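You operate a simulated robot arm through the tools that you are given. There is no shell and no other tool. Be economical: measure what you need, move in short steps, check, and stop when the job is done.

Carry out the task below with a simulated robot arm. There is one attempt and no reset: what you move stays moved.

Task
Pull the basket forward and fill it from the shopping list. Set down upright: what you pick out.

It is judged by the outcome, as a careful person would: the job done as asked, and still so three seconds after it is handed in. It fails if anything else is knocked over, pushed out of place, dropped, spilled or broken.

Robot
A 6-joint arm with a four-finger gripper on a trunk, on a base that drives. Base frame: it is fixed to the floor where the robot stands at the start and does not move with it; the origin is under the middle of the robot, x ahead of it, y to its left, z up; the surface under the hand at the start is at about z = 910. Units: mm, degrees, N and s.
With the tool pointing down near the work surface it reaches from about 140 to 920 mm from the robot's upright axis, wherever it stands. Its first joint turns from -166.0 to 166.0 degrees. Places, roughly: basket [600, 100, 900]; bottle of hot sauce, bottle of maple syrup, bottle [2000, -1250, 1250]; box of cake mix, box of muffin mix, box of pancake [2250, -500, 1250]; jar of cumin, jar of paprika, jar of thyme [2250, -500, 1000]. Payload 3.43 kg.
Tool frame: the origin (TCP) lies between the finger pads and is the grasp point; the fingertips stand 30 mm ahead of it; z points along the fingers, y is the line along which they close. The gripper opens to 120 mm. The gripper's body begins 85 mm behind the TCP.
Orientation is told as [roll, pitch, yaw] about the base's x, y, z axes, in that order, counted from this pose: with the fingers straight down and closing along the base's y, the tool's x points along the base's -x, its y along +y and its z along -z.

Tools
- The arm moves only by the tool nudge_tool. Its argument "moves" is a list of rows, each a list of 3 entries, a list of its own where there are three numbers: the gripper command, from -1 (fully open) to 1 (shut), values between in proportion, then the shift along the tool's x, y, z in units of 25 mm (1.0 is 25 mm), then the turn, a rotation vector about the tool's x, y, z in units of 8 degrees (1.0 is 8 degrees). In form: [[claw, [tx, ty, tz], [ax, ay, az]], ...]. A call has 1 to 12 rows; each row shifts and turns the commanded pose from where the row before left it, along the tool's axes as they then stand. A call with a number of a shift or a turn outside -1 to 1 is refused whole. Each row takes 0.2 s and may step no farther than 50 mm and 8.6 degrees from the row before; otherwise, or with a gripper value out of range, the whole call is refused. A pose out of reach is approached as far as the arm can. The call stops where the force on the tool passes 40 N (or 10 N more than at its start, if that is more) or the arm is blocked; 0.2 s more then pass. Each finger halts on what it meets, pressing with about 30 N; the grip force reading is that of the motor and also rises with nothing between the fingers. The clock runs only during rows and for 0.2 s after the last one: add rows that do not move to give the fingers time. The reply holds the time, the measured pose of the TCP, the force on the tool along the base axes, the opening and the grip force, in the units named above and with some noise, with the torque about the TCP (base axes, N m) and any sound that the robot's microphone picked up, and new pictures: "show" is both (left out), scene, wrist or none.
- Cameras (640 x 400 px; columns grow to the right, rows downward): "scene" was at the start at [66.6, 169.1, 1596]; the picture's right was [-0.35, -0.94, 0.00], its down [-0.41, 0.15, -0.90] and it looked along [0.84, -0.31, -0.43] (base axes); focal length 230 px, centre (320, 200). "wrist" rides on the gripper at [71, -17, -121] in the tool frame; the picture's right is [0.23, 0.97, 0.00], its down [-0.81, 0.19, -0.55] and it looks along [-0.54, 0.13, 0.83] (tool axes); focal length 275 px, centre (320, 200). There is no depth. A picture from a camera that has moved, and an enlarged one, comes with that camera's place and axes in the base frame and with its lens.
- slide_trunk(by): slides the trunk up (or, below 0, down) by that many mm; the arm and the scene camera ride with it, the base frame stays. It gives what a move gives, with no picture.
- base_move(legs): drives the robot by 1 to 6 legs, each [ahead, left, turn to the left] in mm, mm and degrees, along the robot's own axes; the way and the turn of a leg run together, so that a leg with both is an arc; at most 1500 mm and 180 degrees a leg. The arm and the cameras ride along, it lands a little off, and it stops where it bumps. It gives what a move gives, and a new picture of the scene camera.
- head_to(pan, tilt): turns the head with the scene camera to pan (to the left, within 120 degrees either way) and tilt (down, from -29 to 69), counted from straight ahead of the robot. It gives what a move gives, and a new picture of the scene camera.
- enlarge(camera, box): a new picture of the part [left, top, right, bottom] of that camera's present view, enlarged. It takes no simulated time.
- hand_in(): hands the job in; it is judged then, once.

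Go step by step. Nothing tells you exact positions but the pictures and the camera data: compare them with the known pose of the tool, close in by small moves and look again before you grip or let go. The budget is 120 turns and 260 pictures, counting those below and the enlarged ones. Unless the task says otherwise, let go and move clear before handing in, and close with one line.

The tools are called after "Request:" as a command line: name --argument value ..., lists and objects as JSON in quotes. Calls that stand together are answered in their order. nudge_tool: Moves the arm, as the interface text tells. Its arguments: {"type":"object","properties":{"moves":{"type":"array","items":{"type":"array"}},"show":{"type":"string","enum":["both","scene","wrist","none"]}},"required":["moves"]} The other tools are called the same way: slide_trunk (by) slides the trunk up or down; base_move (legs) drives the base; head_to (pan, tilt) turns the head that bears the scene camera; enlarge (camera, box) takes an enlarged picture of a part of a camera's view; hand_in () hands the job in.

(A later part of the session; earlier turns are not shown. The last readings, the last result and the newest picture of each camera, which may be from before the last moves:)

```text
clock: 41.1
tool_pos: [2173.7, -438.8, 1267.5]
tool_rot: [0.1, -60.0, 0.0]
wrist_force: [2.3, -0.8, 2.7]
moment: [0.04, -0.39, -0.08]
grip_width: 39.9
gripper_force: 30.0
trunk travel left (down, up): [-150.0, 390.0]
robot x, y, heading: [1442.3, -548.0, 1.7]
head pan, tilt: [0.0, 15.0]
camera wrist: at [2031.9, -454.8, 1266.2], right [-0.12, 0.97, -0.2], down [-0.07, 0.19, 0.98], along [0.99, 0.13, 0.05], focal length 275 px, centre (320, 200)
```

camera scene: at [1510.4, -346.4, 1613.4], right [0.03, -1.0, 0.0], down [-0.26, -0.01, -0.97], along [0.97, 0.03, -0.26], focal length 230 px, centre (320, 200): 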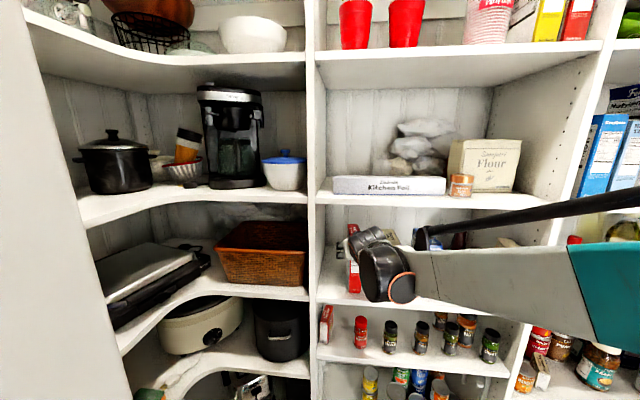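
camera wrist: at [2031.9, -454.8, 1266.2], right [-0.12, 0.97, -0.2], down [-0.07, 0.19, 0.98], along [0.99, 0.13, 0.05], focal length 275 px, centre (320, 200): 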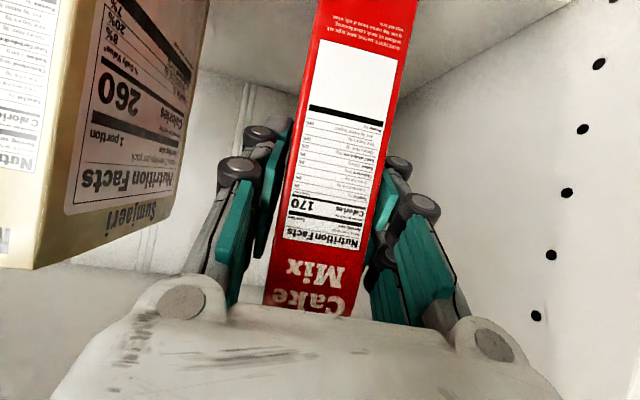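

Gripped at 40 mm. I lift 20 mm and withdraw.

Request:
nudge_tool --moves '[[1, [-0.35, 0, -0.2], [0, 0, 0]], [1, [-0.35, 0, -0.2], [0, 0, 0]], [1, [0.497, 0, -0.861], [0, 0, 0]], [1, [0.497, 0, -0.861], [0, 0, 0]], [1, [0.497, 0, -0.861], [0, 0, 0]], [1, [0.497, 0, -0.861], [0, 0, 0]], [1, [0.497, 0, -0.861], [0, 0, 0]], [1, [0.497, 0, -0.861], [0, 0, 0]], [1, [0.497, 0, -0.861], [0, 0, 0]], [1, [0.497, 0, -0.861], [0, 0, 0]], [1, [0.497, 0, -0.861], [0, 0, 0]], [1, [0.497, 0, -0.861], [0, 0, 0]]]'

```text
clock: 43.7
tool_pos: [1925.2, -441.0, 1286.0]
tool_rot: [0.0, -60.0, 0.0]
wrist_force: [-0.6, 0.4, -3.8]
moment: [0.0, 0.18, -0.01]
grip_width: 39.5
gripper_force: 30.1
trunk travel left (down, up): [-150.0, 390.0]
robot x, y, heading: [1440.5, -550.9, 1.9]
head pan, tilt: [0.0, 15.0]
camera scene: at [1509.7, -346.6, 1613.5], right [0.03, -1.0, 0.0], down [-0.26, -0.01, -0.97], along [0.97, 0.03, -0.26], focal length 230 px, centre (320, 200)
camera wrist: at [1783.7, -456.7, 1284.1], right [-0.12, 0.97, -0.2], down [-0.07, 0.19, 0.98], along [0.99, 0.13, 0.05], focal length 275 px, centre (320, 200)
```

scene: 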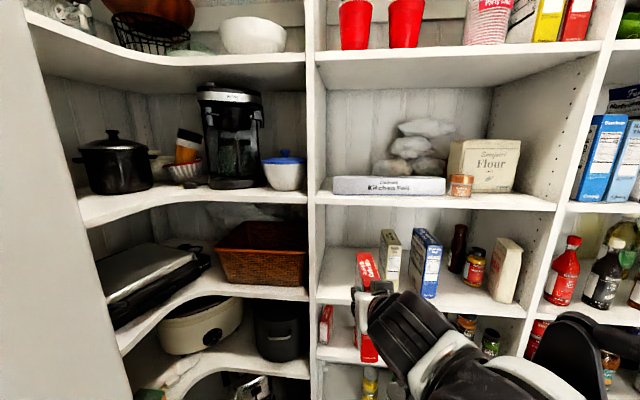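
wrist: 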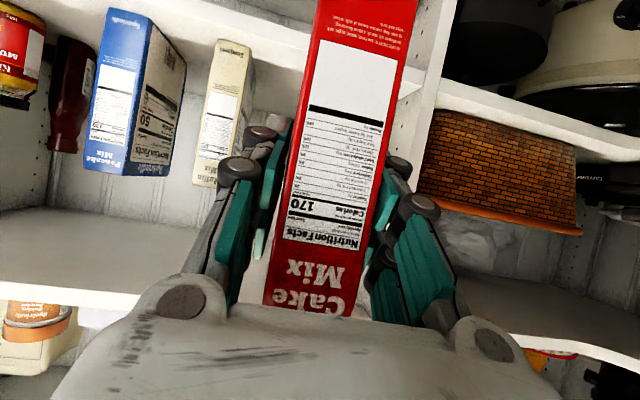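

The cake mix is out. I drive back the way I came: right, then straight back through the doorway.

Request:
base_move --legs '[[0, -270, -1.7], [-1500, 0, 0]]'

Request:
head_to --pan 40 --tilt 35

```text
clock: 52.7
tool_pos: [418.4, -715.8, 1284.5]
tool_rot: [0.0, -60.0, -3.2]
wrist_force: [-0.7, 0.0, -4.0]
moment: [0.02, 0.16, 0.0]
grip_width: 39.6
gripper_force: 29.8
trunk travel left (down, up): [-150.0, 390.0]
robot x, y, heading: [-72.8, -797.7, -1.5]
head pan, tilt: [0.0, 15.0]
camera scene: at [8.7, -598.0, 1613.5], right [-0.03, -1.0, 0.0], down [-0.26, 0.01, -0.97], along [0.97, -0.03, -0.26], focal length 230 px, centre (320, 200)
```

scene: 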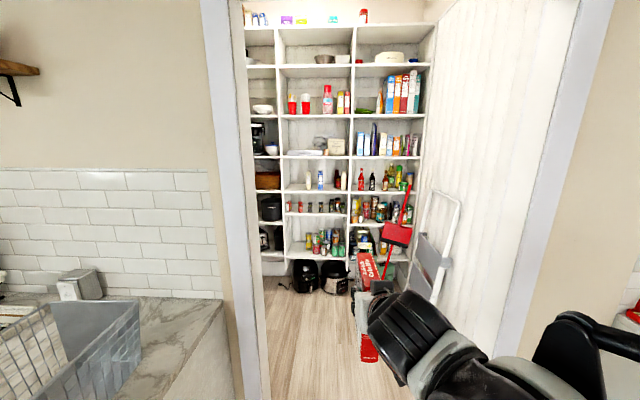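

```text
clock: 53.8
tool_pos: [416.8, -715.5, 1285.9]
tool_rot: [-0.1, -59.9, -3.1]
wrist_force: [-0.6, 0.2, -4.8]
moment: [0.01, 0.17, 0.02]
grip_width: 39.9
gripper_force: 30.2
trunk travel left (down, up): [-150.0, 390.0]
robot x, y, heading: [-70.0, -800.0, -1.5]
head pan, tilt: [40.0, 35.0]
camera scene: at [-15.6, -540.8, 1581.5], right [0.62, -0.78, 0.0], down [-0.45, -0.36, -0.82], along [0.64, 0.51, -0.57], focal length 230 px, centre (320, 200)
```

scene: 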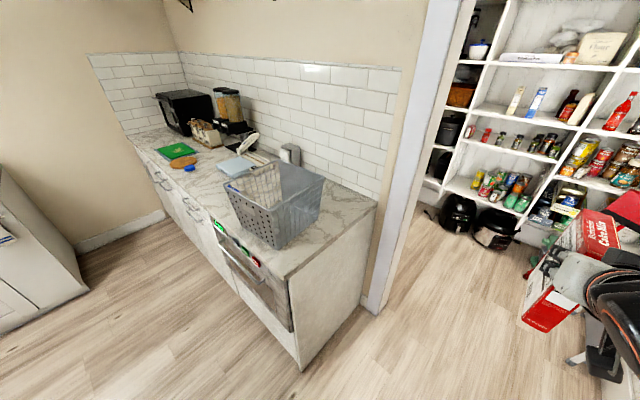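

The way is clear. I raise the trunk a bit so the box passes well over the basket, and drive left along the counter.

Request:
slide_trunk --by 60

Request:
base_move --legs '[[0, 500, 1.5], [0, 480, 1.7]]'

```text
clock: 54.8
tool_pos: [417.3, -715.3, 1345.7]
tool_rot: [0.0, -60.0, -3.2]
wrist_force: [0.1, 0.4, -3.1]
moment: [-0.01, 0.18, -0.01]
grip_width: 39.7
gripper_force: 30.0
trunk travel left (down, up): [-210.0, 330.0]
robot x, y, heading: [-69.9, -801.3, -1.3]
head pan, tilt: [40.0, 35.0]
```

```text
clock: 60.1
tool_pos: [416.1, 285.6, 1345.3]
tool_rot: [-0.1, -60.0, 0.2]
wrist_force: [-0.4, 0.1, -4.2]
moment: [0.03, 0.17, -0.03]
grip_width: 39.9
gripper_force: 29.9
trunk travel left (down, up): [-210.0, 330.0]
robot x, y, heading: [-67.1, 175.0, 1.6]
head pan, tilt: [40.0, 35.0]
camera scene: at [-27.9, 435.9, 1641.3], right [0.67, -0.75, 0.0], down [-0.43, -0.38, -0.82], along [0.61, 0.55, -0.57], focal length 230 px, centre (320, 200)
```

scene: 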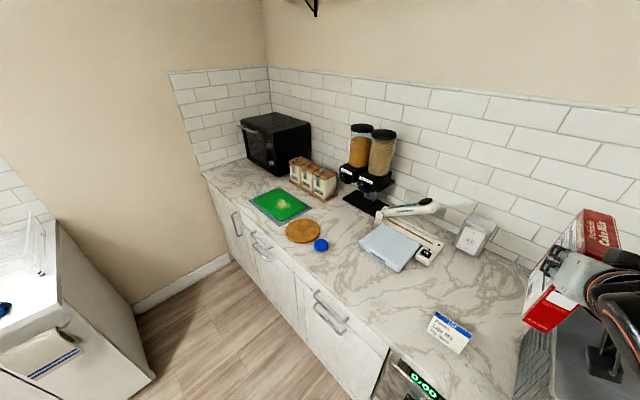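

The list card stands at about x 430–510, y 326–430; the counter further left (y 450–600, x 350–560) is free. I'll park the box there at y≈545 for a regrasp from above.

Request:
base_move --legs '[[0, 255, -1.6]]'

Request:
slide_trunk --by -160

Request:
head_to --pan 0 --tilt 45

```text
clock: 62.0
tool_pos: [413.6, 528.4, 1345.0]
tool_rot: [-0.1, -59.9, -1.3]
wrist_force: [0.5, 0.4, -4.9]
moment: [-0.01, 0.14, 0.01]
grip_width: 39.8
gripper_force: 30.1
trunk travel left (down, up): [-210.0, 330.0]
robot x, y, heading: [-70.9, 428.9, 0.2]
head pan, tilt: [40.0, 35.0]
camera scene: at [-25.3, 688.9, 1641.3], right [0.65, -0.76, 0.0], down [-0.44, -0.37, -0.82], along [0.63, 0.53, -0.57], focal length 230 px, centre (320, 200)
```

scene: 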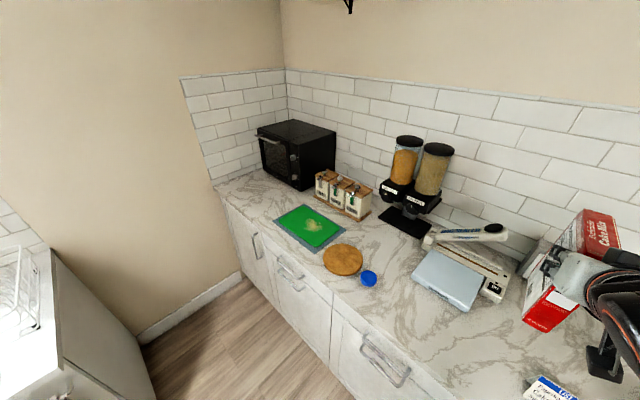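

```text
clock: 63.8
tool_pos: [413.3, 526.8, 1185.7]
tool_rot: [0.0, -60.0, -1.4]
wrist_force: [0.2, 0.2, -5.5]
moment: [0.01, 0.2, 0.01]
grip_width: 39.7
gripper_force: 30.8
trunk travel left (down, up): [-50.0, 490.0]
robot x, y, heading: [-68.9, 429.3, -0.1]
head pan, tilt: [40.0, 35.0]
```

```text
clock: 64.9
tool_pos: [412.8, 527.5, 1186.1]
tool_rot: [0.0, -60.0, -1.5]
wrist_force: [1.2, 0.3, -4.5]
moment: [0.01, 0.16, 0.03]
grip_width: 39.8
gripper_force: 29.5
trunk travel left (down, up): [-50.0, 490.0]
robot x, y, heading: [-74.8, 433.6, 0.1]
head pan, tilt: [0.0, 45.0]
camera scene: at [-11.3, 631.6, 1466.6], right [0.0, -1.0, 0.0], down [-0.71, 0.0, -0.71], along [0.71, 0.0, -0.71], focal length 230 px, centre (320, 200)
```

scene: 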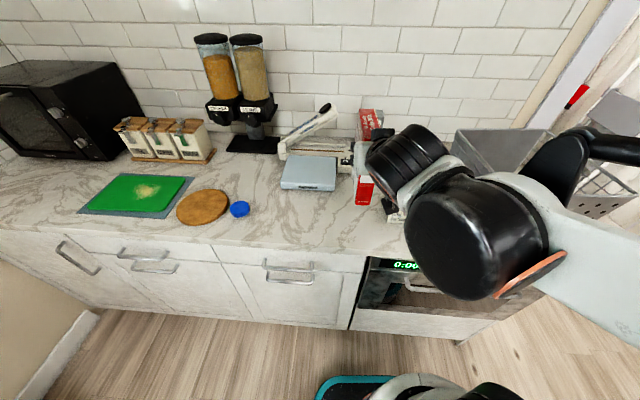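

The spot is free. I lower the box most of the way.

Request:
nudge_tool --moves '[[1, [0.866, 0, 0.5], [0, 0, 0]], [1, [0.866, 0, 0.5], [0, 0, 0]], [1, [0.866, 0, 0.5], [0, 0, 0]], [1, [0.866, 0, 0.5], [0, 0, 0]], [1, [0.866, 0, 0.5], [0, 0, 0]], [1, [0.433, 0, 0.25], [0, 0, 0]], [1, [0.17, 0, 0.1], [0, 0, 0]]]'

```text
clock: 66.5
tool_pos: [413.0, 526.2, 1042.8]
tool_rot: [-0.1, -60.0, -1.4]
wrist_force: [-0.3, -0.9, -4.2]
moment: [-0.03, 0.13, 0.02]
grip_width: 39.6
gripper_force: 29.8
trunk travel left (down, up): [-50.0, 490.0]
robot x, y, heading: [-71.4, 430.2, 0.5]
head pan, tilt: [0.0, 45.0]
camera scene: at [-11.3, 631.5, 1466.6], right [0.0, -1.0, 0.0], down [-0.71, 0.0, -0.71], along [0.71, 0.0, -0.71], focal length 230 px, centre (320, 200)
camera wrist: at [272.8, 514.0, 1041.2], right [-0.09, 0.98, -0.2], down [-0.07, 0.19, 0.98], along [0.99, 0.1, 0.05], focal length 275 px, centre (320, 200)
```

scene: 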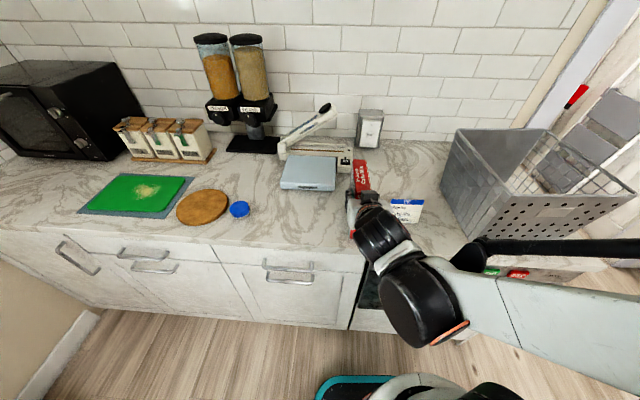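
wrist: 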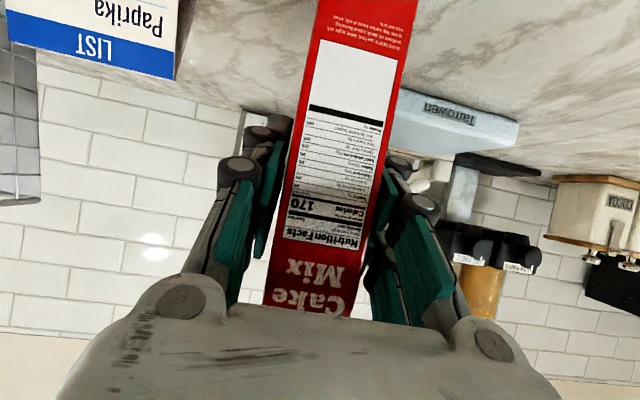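

About 10 mm to go. I lower in small steps until contact shows in the force.

Request:
nudge_tool --moves '[[1, [0.14, 0, 0.08], [0, 0, 0]], [1, [0.1, 0, 0.06], [0, 0, 0]]]' --show "none"

Request:
nudge_tool --moves '[[1, [0.07, 0, 0.04], [0, 0, 0]], [1, [0, 0, 0], [0, 0, 0]]]' --show "none"

```text
clock: 67.1
tool_pos: [413.7, 527.3, 1037.5]
tool_rot: [0.0, -60.2, -1.2]
wrist_force: [7.3, -3.5, 25.9]
moment: [0.12, -0.83, -0.19]
grip_width: 39.8
gripper_force: 29.7
trunk travel left (down, up): [-50.0, 490.0]
robot x, y, heading: [-72.0, 429.9, 0.1]
head pan, tilt: [0.0, 45.0]
```

```text
clock: 67.7
tool_pos: [413.4, 526.0, 1035.7]
tool_rot: [0.1, -60.2, -1.4]
wrist_force: [3.4, -3.5, 26.5]
moment: [0.15, -0.81, -0.18]
grip_width: 39.8
gripper_force: 30.0
trunk travel left (down, up): [-50.0, 490.0]
robot x, y, heading: [-70.2, 427.6, 0.3]
head pan, tilt: [0.0, 45.0]
```

The box stands on the counter (26 N contact). I open and back off along the fingers, then rise.

Request:
nudge_tool --moves '[[-0.3, [0, 0, 0], [0, 0, 0]], [-0.3, [0, 0, 0], [0, 0, 0]], [-0.3, [0, 0, -1], [0, 0, 0]], [-0.3, [0, 0, -1], [0, 0, 0]], [-0.3, [0, 0, -1], [0, 0, 0]], [-0.3, [0, 0, -1], [0, 0, 0]], [-0.3, [0, 0, -1], [0, 0, 0]], [-0.3, [-0.866, 0, -0.5], [0, 0, 0]], [-0.3, [-0.866, 0, -0.5], [0, 0, 0]], [-0.3, [-0.866, 0, -0.5], [0, 0, 0]]]'

Request:
nudge_tool --moves '[[-0.3, [0, 0, 0], [0, 1, 0]], [-0.3, [0, 0, 0], [0, 1, 0]], [-0.3, [0, 0, 0], [0, 1, 0]], [-0.3, [0, 0, 0], [0, 1, 0]], [-0.3, [0, 0, 0], [0, 1, 0]], [-0.3, [0, 0, 0], [0, 1, 0]], [-0.3, [0, 0, 0], [0, 1, 0]], [-0.3, [0, 0, 0], [0, 0.5, 0]]]'

```text
clock: 69.9
tool_pos: [306.1, 529.4, 1172.0]
tool_rot: [0.0, -60.0, -1.4]
wrist_force: [0.4, 0.0, -0.2]
moment: [-0.02, 0.02, 0.0]
grip_width: 78.1
gripper_force: 0.0
trunk travel left (down, up): [-50.0, 490.0]
robot x, y, heading: [-69.9, 425.9, 0.2]
head pan, tilt: [0.0, 45.0]
camera scene: at [-11.6, 631.5, 1466.7], right [0.0, -1.0, 0.0], down [-0.71, 0.0, -0.71], along [0.71, 0.0, -0.71], focal length 230 px, centre (320, 200)
camera wrist: at [164.0, 517.4, 1170.5], right [-0.09, 0.98, -0.2], down [-0.07, 0.19, 0.98], along [0.99, 0.1, 0.05], focal length 275 px, centre (320, 200)
```

scene: 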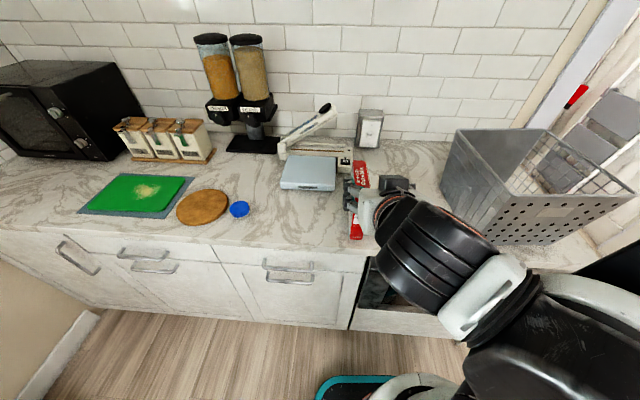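
wrist: 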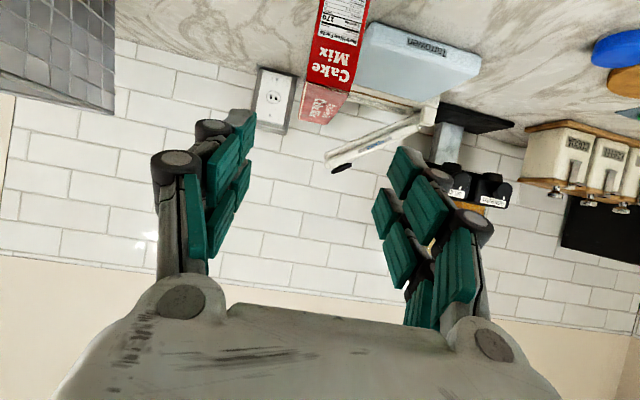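

```text
clock: 71.7
tool_pos: [305.0, 528.5, 1171.6]
tool_rot: [0.0, 0.0, -1.4]
wrist_force: [0.3, -0.1, 1.1]
moment: [0.01, 0.06, 0.0]
grip_width: 77.8
gripper_force: 0.0
trunk travel left (down, up): [-50.0, 490.0]
robot x, y, heading: [-71.4, 426.8, 0.2]
head pan, tilt: [0.0, 45.0]
camera scene: at [-11.3, 631.6, 1466.6], right [0.0, -1.0, 0.0], down [-0.71, 0.0, -0.71], along [0.71, 0.0, -0.71], focal length 230 px, centre (320, 200)
camera wrist: at [233.1, 515.0, 1292.6], right [-0.21, 0.98, 0.0], down [0.82, 0.17, 0.55], along [0.54, 0.11, -0.83], focal length 275 px, centre (320, 200)
```

scene: 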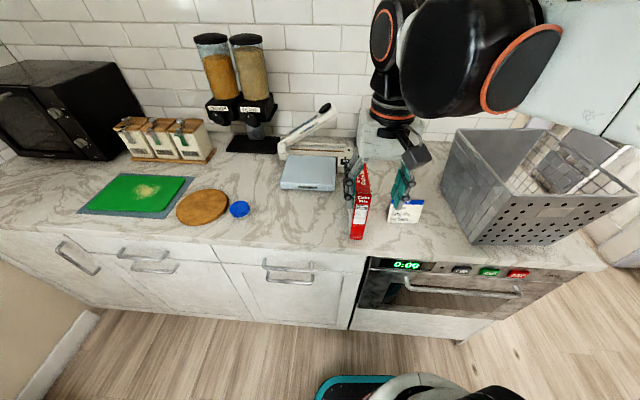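
wrist: 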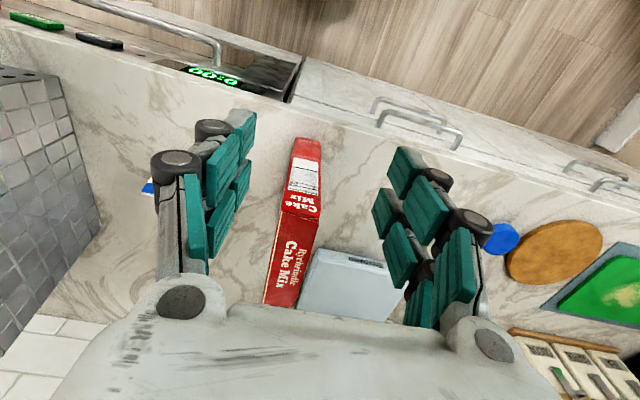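

Box stands upright centred at about (449, 530). I move over it, lower and grip it from above.

Request:
nudge_tool --moves '[[-0.3, [-0.96, 0.03, 0], [0, 0, 0]], [-0.3, [-0.96, 0.03, 0], [0, 0, 0]], [-0.3, [-0.96, 0.03, 0], [0, 0, 0]], [-0.3, [-0.96, 0.03, 0], [0, 0, 0]], [-0.3, [-0.96, 0.03, 0], [0, 0, 0]], [-0.3, [-0.96, 0.03, 0], [0, 0, 0]], [-0.3, [0, 0, 1], [0, 0, 0]]]'

```text
clock: 73.3
tool_pos: [451.6, 531.7, 1146.5]
tool_rot: [0.0, -0.1, -1.4]
wrist_force: [0.4, -1.1, -0.1]
moment: [0.02, 0.0, 0.02]
grip_width: 78.0
gripper_force: 0.0
trunk travel left (down, up): [-50.0, 490.0]
robot x, y, heading: [-72.7, 431.3, 0.4]
head pan, tilt: [0.0, 45.0]
camera scene: at [-11.2, 631.5, 1466.6], right [0.0, -1.0, 0.0], down [-0.71, 0.0, -0.71], along [0.71, 0.0, -0.71], focal length 230 px, centre (320, 200)
camera wrist: at [377.3, 517.3, 1266.6], right [-0.21, 0.98, 0.0], down [0.82, 0.17, 0.55], along [0.54, 0.11, -0.83], focal length 275 px, centre (320, 200)
```

scene: 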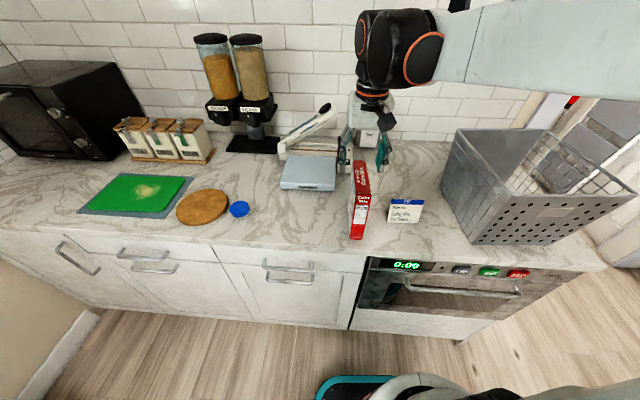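
wrist: 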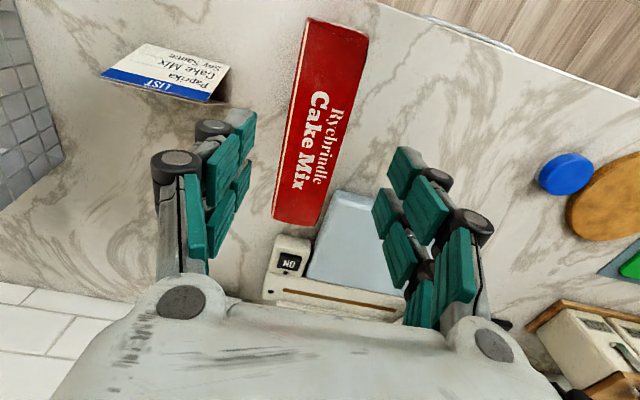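

The box centre is about (448, 525), so I shift 6 mm right, lower, and close.

Request:
nudge_tool --moves '[[-0.3, [0.1, -0.25, 0], [0, 0, 0]], [-0.3, [0, 0, 1], [0, 0, 0]], [-0.3, [0, 0, 1], [0, 0, 0]], [-0.3, [0, 0, 1], [0, 0, 0]], [-0.3, [0, 0, 0.7], [0, 0, 0]], [1, [0, 0, 0], [0, 0, 0]], [1, [0, 0, 0], [0, 0, 0]], [1, [0, 0, 0], [0, 0, 0]]]'

```text
clock: 75.1
tool_pos: [448.5, 525.8, 1054.1]
tool_rot: [0.0, 0.0, -1.4]
wrist_force: [-0.7, 0.4, 1.0]
moment: [-0.06, -0.14, -0.03]
grip_width: 39.8
gripper_force: 30.5
trunk travel left (down, up): [-50.0, 490.0]
robot x, y, heading: [-74.4, 427.0, 0.5]
head pan, tilt: [0.0, 45.0]
camera scene: at [-11.7, 632.2, 1466.6], right [0.01, -1.0, 0.0], down [-0.71, -0.01, -0.71], along [0.71, 0.01, -0.71], focal length 230 px, centre (320, 200)
camera wrist: at [374.7, 511.2, 1174.0], right [-0.21, 0.98, 0.0], down [0.82, 0.17, 0.55], along [0.54, 0.11, -0.83], focal length 275 px, centre (320, 200)
```

scene: 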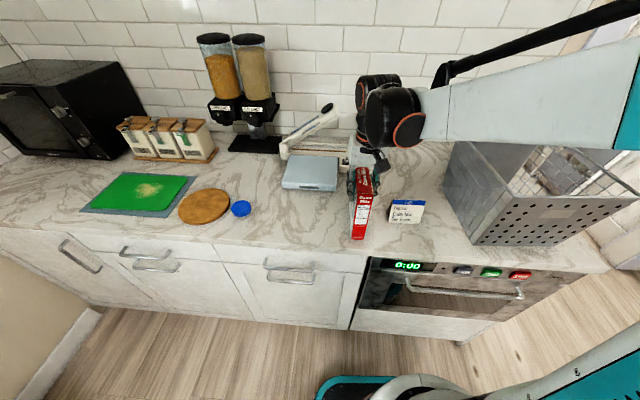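
wrist: 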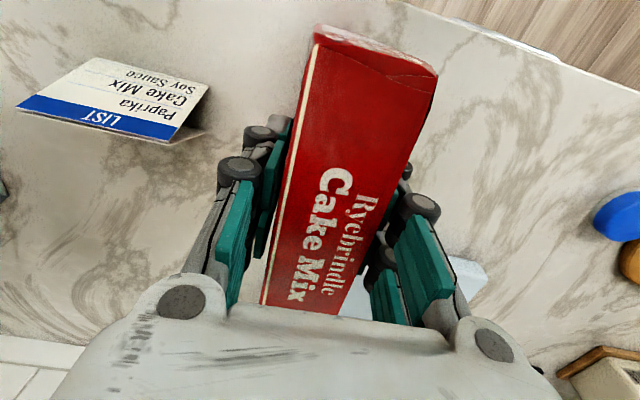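

Gripped from above. I raise the trunk so the box clears the basket rim, and drive right over the basket.

Request:
slide_trunk --by 270

Request:
base_move --legs '[[50, -370, 1.0]]'

Request:
nudge_tool --moves '[[1, [0, 0, 0], [0, 0, 0]]]' --show "wrist"

```text
clock: 77.8
tool_pos: [447.8, 525.3, 1322.9]
tool_rot: [0.1, 0.0, -1.4]
wrist_force: [0.4, -0.1, -4.6]
moment: [0.03, 0.03, 0.0]
grip_width: 39.6
gripper_force: 29.6
trunk travel left (down, up): [-320.0, 220.0]
robot x, y, heading: [-73.8, 430.0, 0.4]
head pan, tilt: [0.0, 45.0]
```

```text
clock: 80.2
tool_pos: [501.5, 169.9, 1322.9]
tool_rot: [0.0, 0.0, -0.6]
wrist_force: [0.4, -0.7, -4.6]
moment: [0.03, 0.02, -0.01]
grip_width: 39.8
gripper_force: 30.3
trunk travel left (down, up): [-320.0, 220.0]
robot x, y, heading: [-14.9, 66.9, 1.4]
head pan, tilt: [0.0, 45.0]
camera scene: at [40.5, 269.2, 1736.8], right [0.03, -1.0, 0.0], down [-0.71, -0.02, -0.71], along [0.71, 0.02, -0.71], focal length 230 px, centre (320, 200)
```

scene: 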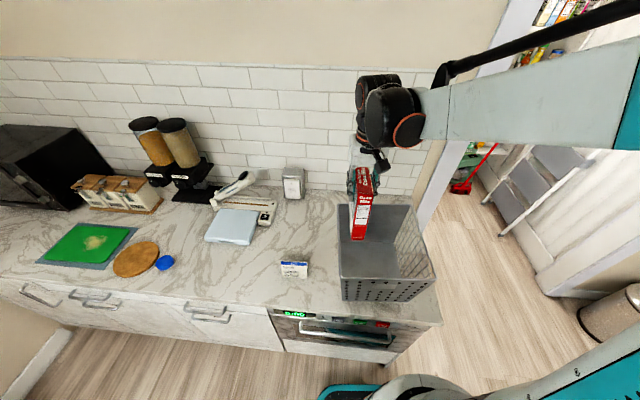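

```text
clock: 80.6
tool_pos: [501.5, 170.0, 1323.9]
tool_rot: [-0.1, 0.0, -0.6]
wrist_force: [0.1, -0.4, -5.5]
moment: [0.01, 0.02, 0.0]
grip_width: 39.5
gripper_force: 29.9
trunk travel left (down, up): [-320.0, 220.0]
robot x, y, heading: [-20.5, 70.3, 1.2]
head pan, tilt: [0.0, 45.0]
camera wrist: at [428.3, 154.7, 1443.8], right [-0.22, 0.98, 0.0], down [0.81, 0.18, 0.55], along [0.54, 0.12, -0.83], focal length 275 px, centre (320, 200)
```

wrist: 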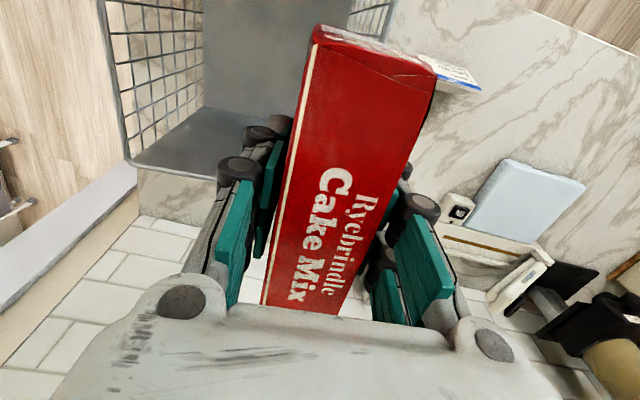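

Let me zoom on the basket in the scene camera to locate its rim now.

Request:
enlarge --camera "scene" --box '[320, 150, 460, 310]'

```text
2.50 times, centred on (390, 230) of scene
camera zoom: at [40.4, 270.0, 1736.7], right [0.03, -1.0, 0.0], down [-0.71, -0.02, -0.71], along [0.71, 0.02, -0.71], focal length 574 px, centre (145, 125)
```

zoom: 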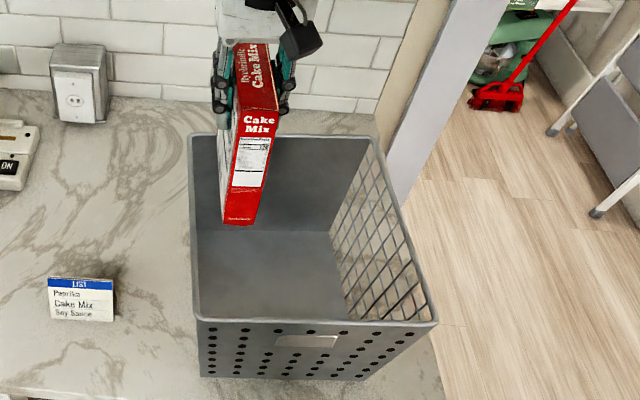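

The basket rim spans x 350–633, y −48–221. The box at (501, 160) fits; I lower it into the left side.

Request:
nudge_tool --moves '[[1, [-0.2, -0.4, 0], [0, 0, 0]], [1, [0, 0, 1], [0, 0, 0]], [1, [0, 0, 1], [0, 0, 0]], [1, [0, 0, 1], [0, 0, 0]], [1, [0, 0, 1], [0, 0, 0]], [1, [0, 0, 1], [0, 0, 0]], [1, [0, 0, 1], [0, 0, 0]], [1, [0, 0, 1], [0, 0, 0]], [1, [0, 0, 1], [0, 0, 0]], [1, [0, 0, 1], [0, 0, 0]], [1, [0, 0, 0.7], [0, 0, 0]]]'

```text
clock: 83.0
tool_pos: [506.7, 159.3, 1079.1]
tool_rot: [0.1, 0.0, -0.6]
wrist_force: [0.3, -0.2, -5.5]
moment: [0.01, 0.01, 0.0]
grip_width: 39.7
gripper_force: 29.7
trunk travel left (down, up): [-320.0, 220.0]
robot x, y, heading: [-14.9, 67.0, 1.4]
head pan, tilt: [0.0, 45.0]
camera scene: at [40.8, 269.8, 1736.6], right [0.02, -1.0, 0.0], down [-0.71, -0.01, -0.71], along [0.71, 0.01, -0.71], focal length 230 px, centre (320, 200)
camera wrist: at [433.9, 144.5, 1199.8], right [-0.22, 0.98, 0.0], down [0.81, 0.18, 0.55], along [0.54, 0.12, -0.83], focal length 275 px, centre (320, 200)
```

scene: 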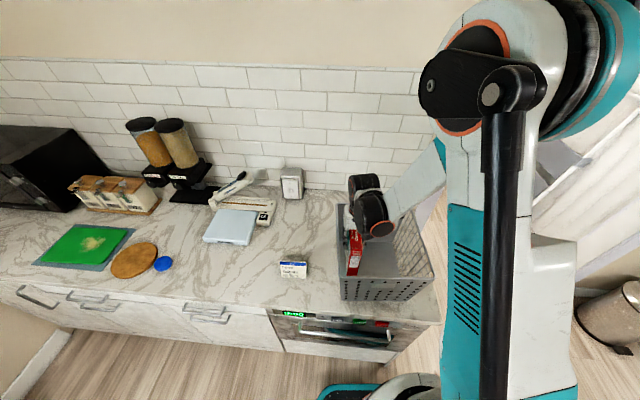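
wrist: 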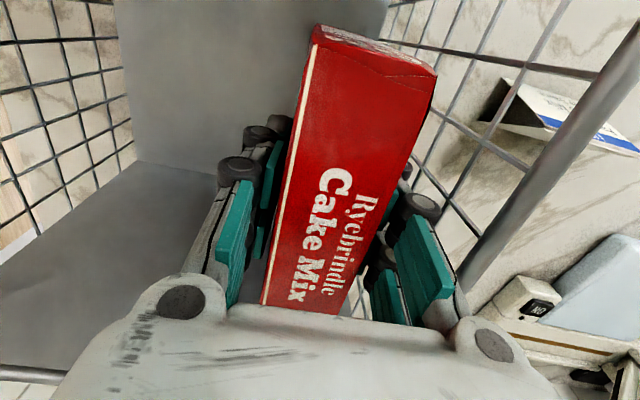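

It is inside and clear. I lower the last bit until it touches the basket floor.

Request:
nudge_tool --moves '[[1, [0, 0, 0.3], [0, 0, 0]], [1, [0, 0, 0.15], [0, 0, 0]], [1, [0, 0, 0.1], [0, 0, 0]]]' --show "none"

Request:
nudge_tool --moves '[[1, [0, 0, 0.12], [0, 0, 0]], [1, [0, 0, 0], [0, 0, 0]]]' --show "none"

```text
clock: 83.8
tool_pos: [506.7, 160.6, 1065.9]
tool_rot: [0.1, -0.1, -0.5]
wrist_force: [-0.4, -0.2, -4.5]
moment: [-0.01, 0.01, 0.01]
grip_width: 39.9
gripper_force: 30.2
trunk travel left (down, up): [-320.0, 220.0]
robot x, y, heading: [-15.6, 66.1, 1.1]
head pan, tilt: [0.0, 45.0]
```

```text
clock: 84.4
tool_pos: [507.1, 160.3, 1062.5]
tool_rot: [0.0, -0.1, -0.6]
wrist_force: [-0.4, 0.9, -4.7]
moment: [0.01, 0.04, 0.04]
grip_width: 39.8
gripper_force: 30.1
trunk travel left (down, up): [-320.0, 220.0]
robot x, y, heading: [-17.9, 66.7, 0.9]
head pan, tilt: [0.0, 45.0]
```

Request:
nudge_tool --moves '[[1, [0, 0, 0.12], [0, 0, 0]], [1, [0, 0, 0], [0, 0, 0]]]' --show "none"

Request:
nudge_tool --moves '[[1, [0, 0, 0.1], [0, 0, 0]], [1, [0, 0, 0], [0, 0, 0]]]' --show "none"

```text
clock: 85.0
tool_pos: [505.7, 161.8, 1060.0]
tool_rot: [0.0, 0.0, -0.6]
wrist_force: [-0.7, -0.6, -3.8]
moment: [0.0, 0.01, -0.04]
grip_width: 39.6
gripper_force: 29.9
trunk travel left (down, up): [-320.0, 220.0]
robot x, y, heading: [-16.0, 64.7, 1.2]
head pan, tilt: [0.0, 45.0]
```

```text
clock: 85.6
tool_pos: [505.0, 159.7, 1057.9]
tool_rot: [0.0, -0.1, -0.5]
wrist_force: [6.2, 1.6, 25.4]
moment: [0.11, -0.2, -0.1]
grip_width: 39.8
gripper_force: 29.9
trunk travel left (down, up): [-320.0, 220.0]
robot x, y, heading: [-16.5, 69.6, 1.1]
head pan, tilt: [0.0, 45.0]
```

Contact with the floor. I open slightly and lift out.

Request:
nudge_tool --moves '[[0, [0, 0, 0], [0, 0, 0]], [0, [0, 0, 0], [0, 0, 0]], [0, [0, 0, -1], [0, 0, 0]], [0, [0, 0, -1], [0, 0, 0]], [0, [0, 0, -1], [0, 0, 0]], [0, [0, 0, -1], [0, 0, 0]], [0, [0, 0, -1], [0, 0, 0]], [0, [0, 0, -1], [0, 0, 0]], [0, [0, 0, -1], [0, 0, 0]], [0, [0, 0, -1], [0, 0, 0]]]'

```text
clock: 87.8
tool_pos: [506.1, 161.5, 1259.0]
tool_rot: [-0.1, 0.0, -0.5]
wrist_force: [-0.1, 0.6, -0.5]
moment: [0.02, -0.02, 0.0]
grip_width: 59.9
gripper_force: 0.1
trunk travel left (down, up): [-320.0, 220.0]
robot x, y, heading: [-15.8, 67.2, 1.1]
head pan, tilt: [0.0, 45.0]
camera scene: at [39.5, 269.5, 1736.7], right [0.02, -1.0, 0.0], down [-0.71, -0.01, -0.71], along [0.71, 0.01, -0.71], focal length 230 px, centre (320, 200)
camera wrist: at [432.7, 145.9, 1379.7], right [-0.22, 0.98, 0.0], down [0.81, 0.18, 0.55], along [0.54, 0.12, -0.83], focal length 275 px, centre (320, 200)
```

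scene: 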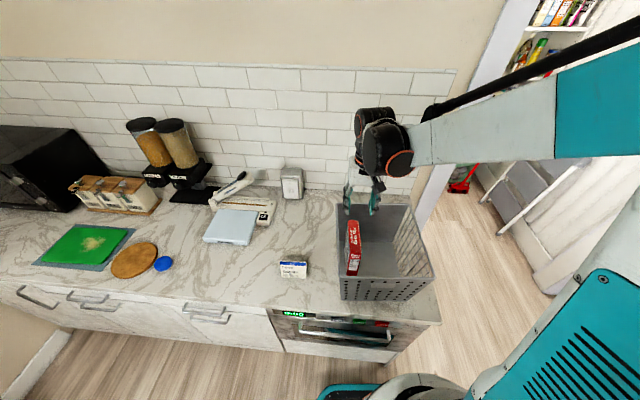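
wrist: 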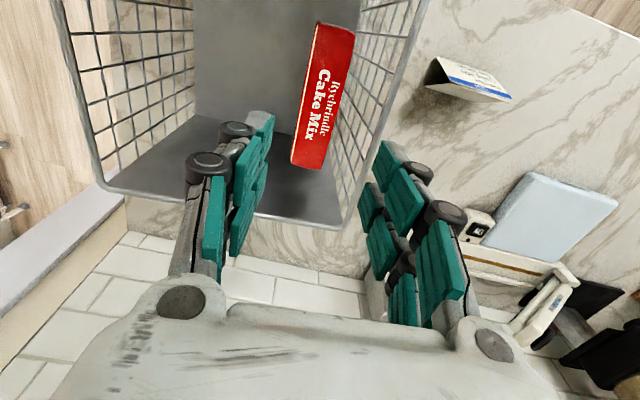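

The cake mix stands in the basket. Next, the soy sauce: I tilt the hand to 45° and drive to the pantry along y≈−1000.

Request:
nudge_tool --moves '[[0, [0, 0, 0], [0, -1, 0]], [0, [0, 0, 0], [0, -1, 0]], [0, [0, 0, 0], [0, -1, 0]], [0, [0, 0, 0], [0, -1, 0]], [0, [0, 0, 0], [0, -1, 0]], [0, [0, 0, 0], [0, -0.625, 0]]]' --show "none"

Request:
base_move --legs '[[-80, 0, -0.8], [0, -1060, 0]]'

Request:
head_to --pan 0 --tilt 25

```text
clock: 89.2
tool_pos: [505.8, 159.4, 1259.5]
tool_rot: [0.0, -45.1, -0.5]
wrist_force: [-0.2, -0.4, -0.5]
moment: [0.0, 0.02, 0.02]
grip_width: 60.1
gripper_force: 0.0
trunk travel left (down, up): [-320.0, 220.0]
robot x, y, heading: [-17.2, 70.1, 1.3]
head pan, tilt: [0.0, 45.0]
```

```text
clock: 95.3
tool_pos: [423.1, -915.7, 1257.5]
tool_rot: [0.0, -45.0, -2.4]
wrist_force: [0.8, 0.5, 1.3]
moment: [0.0, 0.04, 0.03]
grip_width: 59.7
gripper_force: 0.2
trunk travel left (down, up): [-320.0, 220.0]
robot x, y, heading: [-103.5, -991.3, -0.8]
head pan, tilt: [0.0, 45.0]
camera scene: at [-39.3, -790.2, 1736.8], right [0.01, -1.0, 0.0], down [-0.71, -0.01, -0.71], along [0.71, 0.01, -0.71], focal length 230 px, centre (320, 200)
```

scene: 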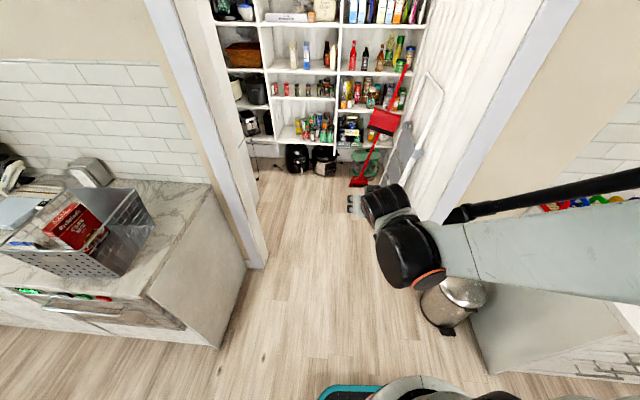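

```text
clock: 96.1
tool_pos: [423.9, -915.4, 1258.4]
tool_rot: [0.1, -45.0, -2.3]
wrist_force: [0.2, 0.2, -1.0]
moment: [-0.05, 0.02, 0.0]
grip_width: 59.8
gripper_force: 0.0
trunk travel left (down, up): [-320.0, 220.0]
robot x, y, heading: [-100.5, -989.3, -0.8]
head pan, tilt: [0.0, 25.0]
camera scene: at [-28.5, -791.6, 1767.2], right [-0.01, -1.0, 0.0], down [-0.42, 0.01, -0.91], along [0.91, -0.01, -0.42], focal length 230 px, centre (320, 200)
```

scene: 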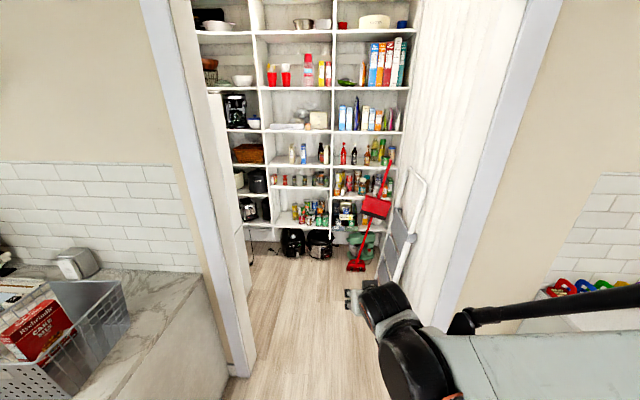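

The lane is clear: broom at about (2030, −1230) and stepladder at (1870, −1455) stay to the right. I drive in.

Request:
base_move --legs '[[0, 20, 2.4], [1450, 0, 0]]'

Request:
enlarge --camera "scene" --box '[320, 80, 560, 230]'

```text
clock: 103.6
tool_pos: [1847.0, -837.8, 1257.2]
tool_rot: [0.0, -45.0, -0.2]
wrist_force: [-0.5, 0.3, -1.2]
moment: [0.01, -0.01, -0.01]
grip_width: 60.1
gripper_force: 0.1
trunk travel left (down, up): [-320.0, 220.0]
robot x, y, heading: [1323.5, -932.6, 1.5]
head pan, tilt: [0.0, 25.0]
camera scene: at [1391.2, -731.0, 1767.2], right [0.02, -1.0, 0.0], down [-0.42, -0.01, -0.91], along [0.91, 0.02, -0.42], focal length 230 px, centre (320, 200)
```

scene: 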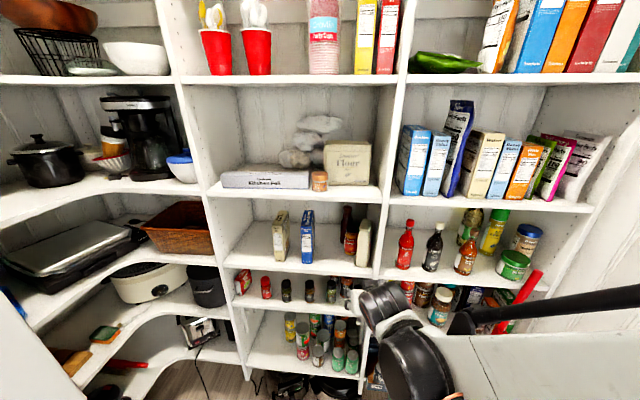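

```text
2.67 times, centred on (440, 155) of scene
camera zoom: at [1391.2, -731.0, 1767.2], right [0.02, -1.0, 0.0], down [-0.42, -0.01, -0.91], along [0.91, 0.02, -0.42], focal length 612 px, centre (0, 320)
```

zoom: 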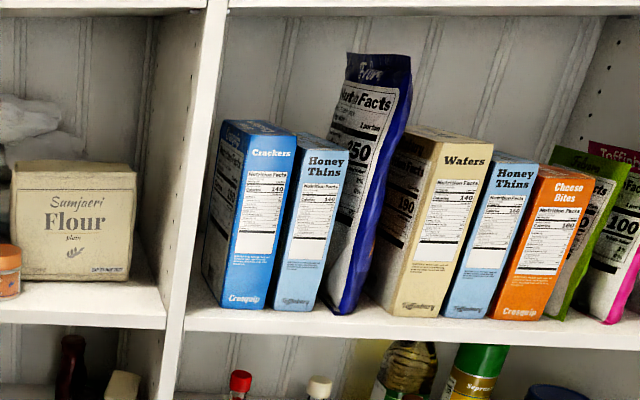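

Zoom on the soy bottle for a fix.

Request:
enlarge --camera "scene" --box '[380, 200, 540, 300]'

```text
4.00 times, centred on (460, 250) of scene
camera zoom: at [1391.2, -731.0, 1767.2], right [0.02, -1.0, 0.0], down [-0.42, -0.01, -0.91], along [0.91, 0.02, -0.42], focal length 919 px, centre (-240, 0)
```

zoom: 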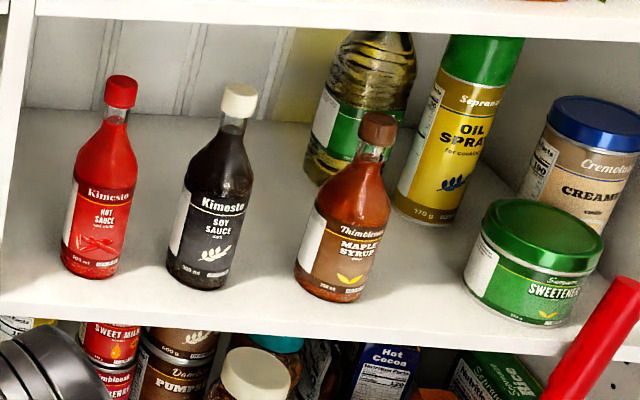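

Soy bottle centre is (2100, −1138), neck z≈1309–1334, cap top 1357. I move the hand in front of its neck.

Request:
nudge_tool --moves '[[0, [-0.5, -1, 0.177], [0, 0, 0]], [0, [-0.5, -1, 0.177], [0, 0, 0]], [0, [-0.5, -1, 0.177], [0, 0, 0]], [0, [-0.5, -1, 0.177], [0, 0, 0]], [0, [-0.5, -1, 0.177], [0, 0, 0]], [0, [-0.5, -1, 0.177], [0, 0, 0]], [0, [-0.5, -1, 0.177], [0, 0, 0]], [0, [-0.5, -1, 0.177], [0, 0, 0]], [0, [-0.5, -1, 0.177], [0, 0, 0]], [0, [-0.5, -1, 0.177], [0, 0, 0]], [0, [-0.5, -1, 0.177], [0, 0, 0]], [0, [-0.5, -1, 0.177], [0, 0, 0]]]'

```text
clock: 106.2
tool_pos: [1989.4, -1141.1, 1327.2]
tool_rot: [0.0, -45.0, -0.3]
wrist_force: [-0.8, -0.4, -0.2]
moment: [-0.01, -0.03, 0.0]
grip_width: 60.1
gripper_force: 0.2
trunk travel left (down, up): [-320.0, 220.0]
robot x, y, heading: [1321.1, -935.8, 1.4]
head pan, tilt: [0.0, 25.0]
camera scene: at [1391.6, -732.0, 1767.3], right [0.02, -1.0, 0.0], down [-0.42, -0.01, -0.91], along [0.91, 0.02, -0.42], focal length 230 px, centre (320, 200)
camera wrist: at [1852.6, -1156.0, 1362.3], right [-0.16, 0.97, -0.16], down [0.18, 0.19, 0.96], along [0.97, 0.12, -0.21], focal length 275 px, centre (320, 200)
```

scene: 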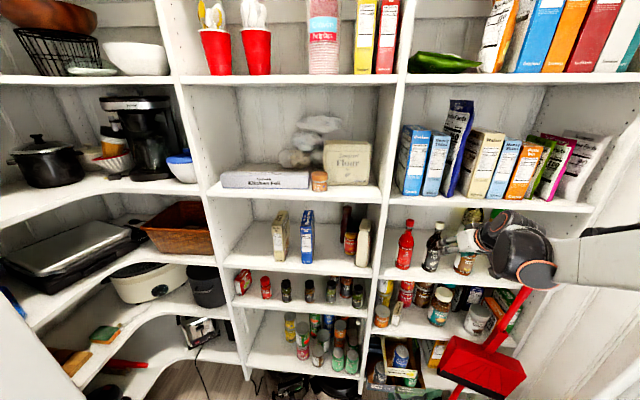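
wrist: 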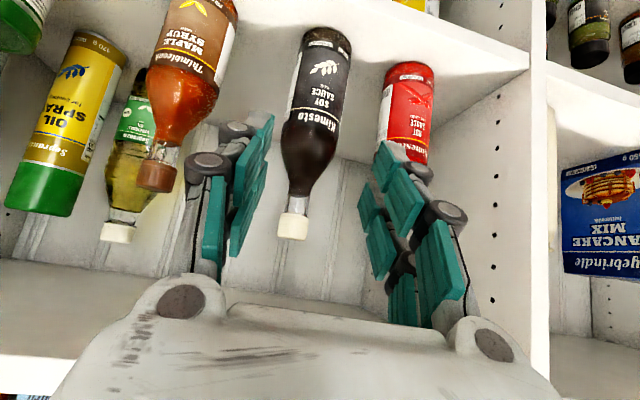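

The cap is at y≈−1145. I shift 4 mm and advance over the neck.

Request:
nudge_tool --moves '[[0, [-0.628, -0.16, 0.628], [0, 0, 0]], [0, [-0.628, 0, 0.628], [0, 0, 0]], [0, [-0.628, 0, 0.628], [0, 0, 0]], [0, [-0.628, 0, 0.628], [0, 0, 0]], [0, [-0.628, 0, 0.628], [0, 0, 0]]]'

```text
clock: 107.4
tool_pos: [2096.3, -1143.3, 1328.0]
tool_rot: [0.1, -44.9, -0.2]
wrist_force: [-20.9, 1.8, -21.5]
moment: [0.12, -3.3, -0.37]
grip_width: 60.0
gripper_force: 0.0
trunk travel left (down, up): [-320.0, 220.0]
robot x, y, heading: [1322.0, -933.2, 1.5]
head pan, tilt: [0.0, 25.0]
camera scene: at [1389.1, -731.6, 1767.0], right [0.02, -1.0, 0.0], down [-0.42, -0.01, -0.91], along [0.91, 0.02, -0.42], focal length 230 px, centre (320, 200)
camera wrist: at [1959.2, -1158.1, 1362.5], right [-0.16, 0.97, -0.16], down [0.18, 0.19, 0.96], along [0.97, 0.12, -0.21], focal length 275 px, centre (320, 200)
```

scene: 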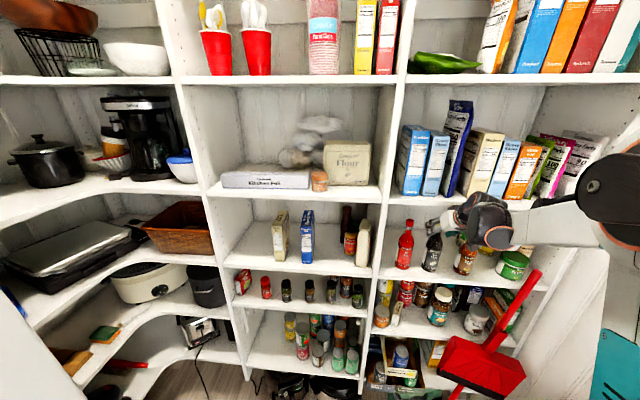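
wrist: 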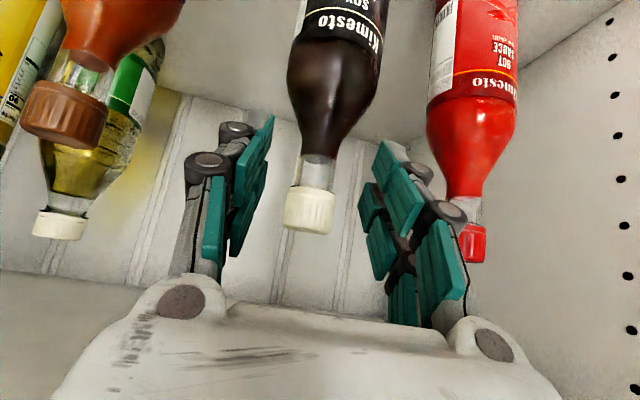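

I feel 30 N pushing back and down: the wrist touches the upper shelf's edge. I back off and flatten the hand to 30° below horizontal.

Request:
nudge_tool --moves '[[0, [0.628, 0, -0.628], [0, 0, 0]], [0, [0.628, 0, -0.628], [0, 0, 0]], [0, [0.628, 0, -0.628], [0, 0, 0]], [0, [0, 0, 0], [0, -1, 0]], [0, [0, 0, 0], [0, -0.875, 0]]]'

Request:
enlarge --camera "scene" --box '[380, 100, 580, 300]'

```text
clock: 108.6
tool_pos: [2032.5, -1143.8, 1328.0]
tool_rot: [0.0, -60.1, -0.2]
wrist_force: [0.0, -0.4, 0.2]
moment: [0.01, 0.02, 0.0]
grip_width: 60.2
gripper_force: 0.0
trunk travel left (down, up): [-320.0, 220.0]
robot x, y, heading: [1323.6, -930.6, 1.7]
head pan, tilt: [0.0, 25.0]
camera scene: at [1390.9, -731.3, 1767.3], right [0.02, -1.0, 0.0], down [-0.42, -0.01, -0.91], along [0.91, 0.02, -0.42], focal length 230 px, centre (320, 200)
camera wrist: at [1891.3, -1158.8, 1326.4], right [-0.11, 0.97, -0.2], down [-0.07, 0.19, 0.98], along [0.99, 0.12, 0.05], focal length 275 px, centre (320, 200)
```

scene: 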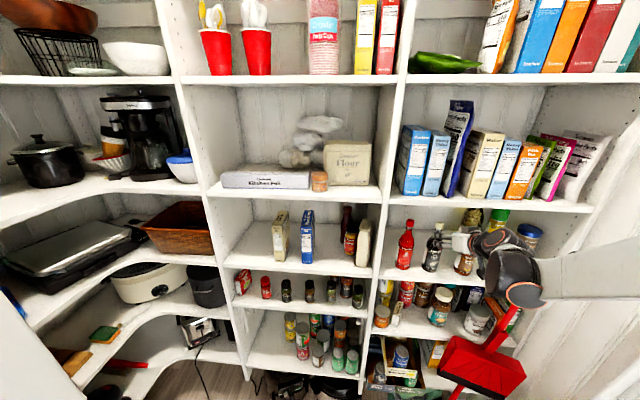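
wrist: 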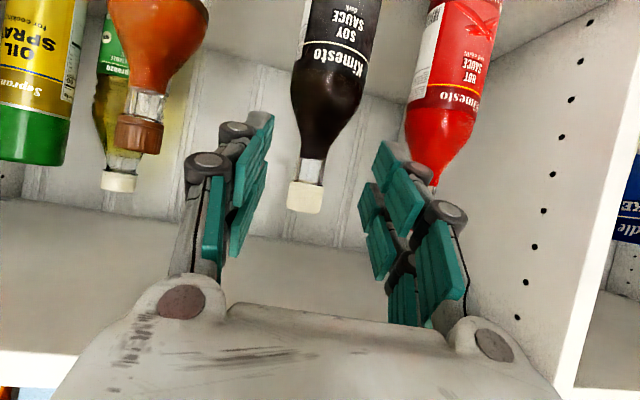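

```text
2.00 times, centred on (480, 200) of scene
camera zoom: at [1390.9, -731.3, 1767.3], right [0.02, -1.0, 0.0], down [-0.42, -0.01, -0.91], along [0.91, 0.02, -0.42], focal length 459 px, centre (0, 200)
```

zoom: 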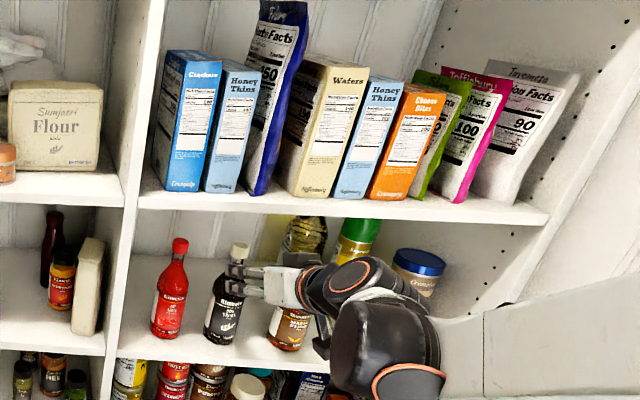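

Nothing was disturbed. With the flatter hand I advance again to the neck.

Request:
nudge_tool --moves '[[0, [-0.28, 0, 0.6], [0, 0, 0]], [0, [-0.28, 0, 0.6], [0, 0, 0]], [0, [-0.28, 0, 0.6], [0, 0, 0]], [0, [-0.28, 0, 0.6], [0, 0, 0]]]'

```text
clock: 109.6
tool_pos: [2099.1, -1142.5, 1321.4]
tool_rot: [0.0, -60.0, -0.2]
wrist_force: [0.7, -0.5, 0.4]
moment: [0.03, -0.03, -0.02]
grip_width: 60.1
gripper_force: 0.1
trunk travel left (down, up): [-320.0, 220.0]
robot x, y, heading: [1319.3, -937.2, 1.2]
head pan, tilt: [0.0, 25.0]
camera scene: at [1391.7, -731.4, 1767.2], right [0.02, -1.0, 0.0], down [-0.42, -0.01, -0.91], along [0.91, 0.02, -0.42], focal length 230 px, centre (320, 200)
camera wrist: at [1958.4, -1158.2, 1320.5], right [-0.11, 0.97, -0.2], down [-0.07, 0.19, 0.98], along [0.99, 0.12, 0.05], focal length 275 px, centre (320, 200)
```

scene: 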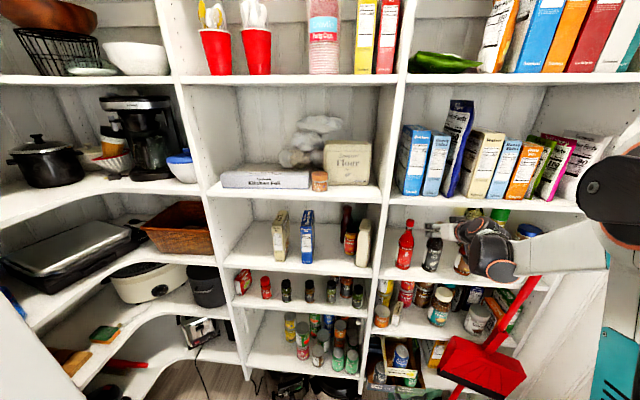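
wrist: 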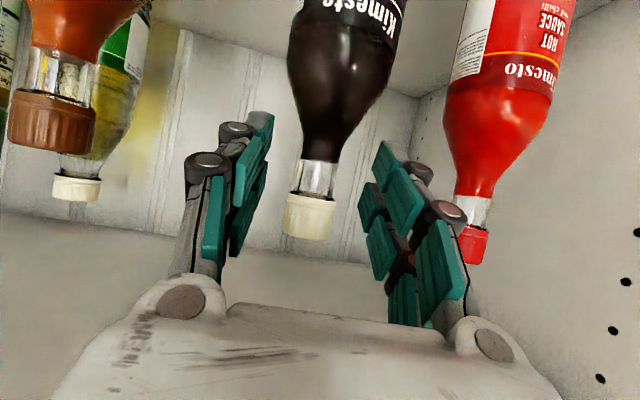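

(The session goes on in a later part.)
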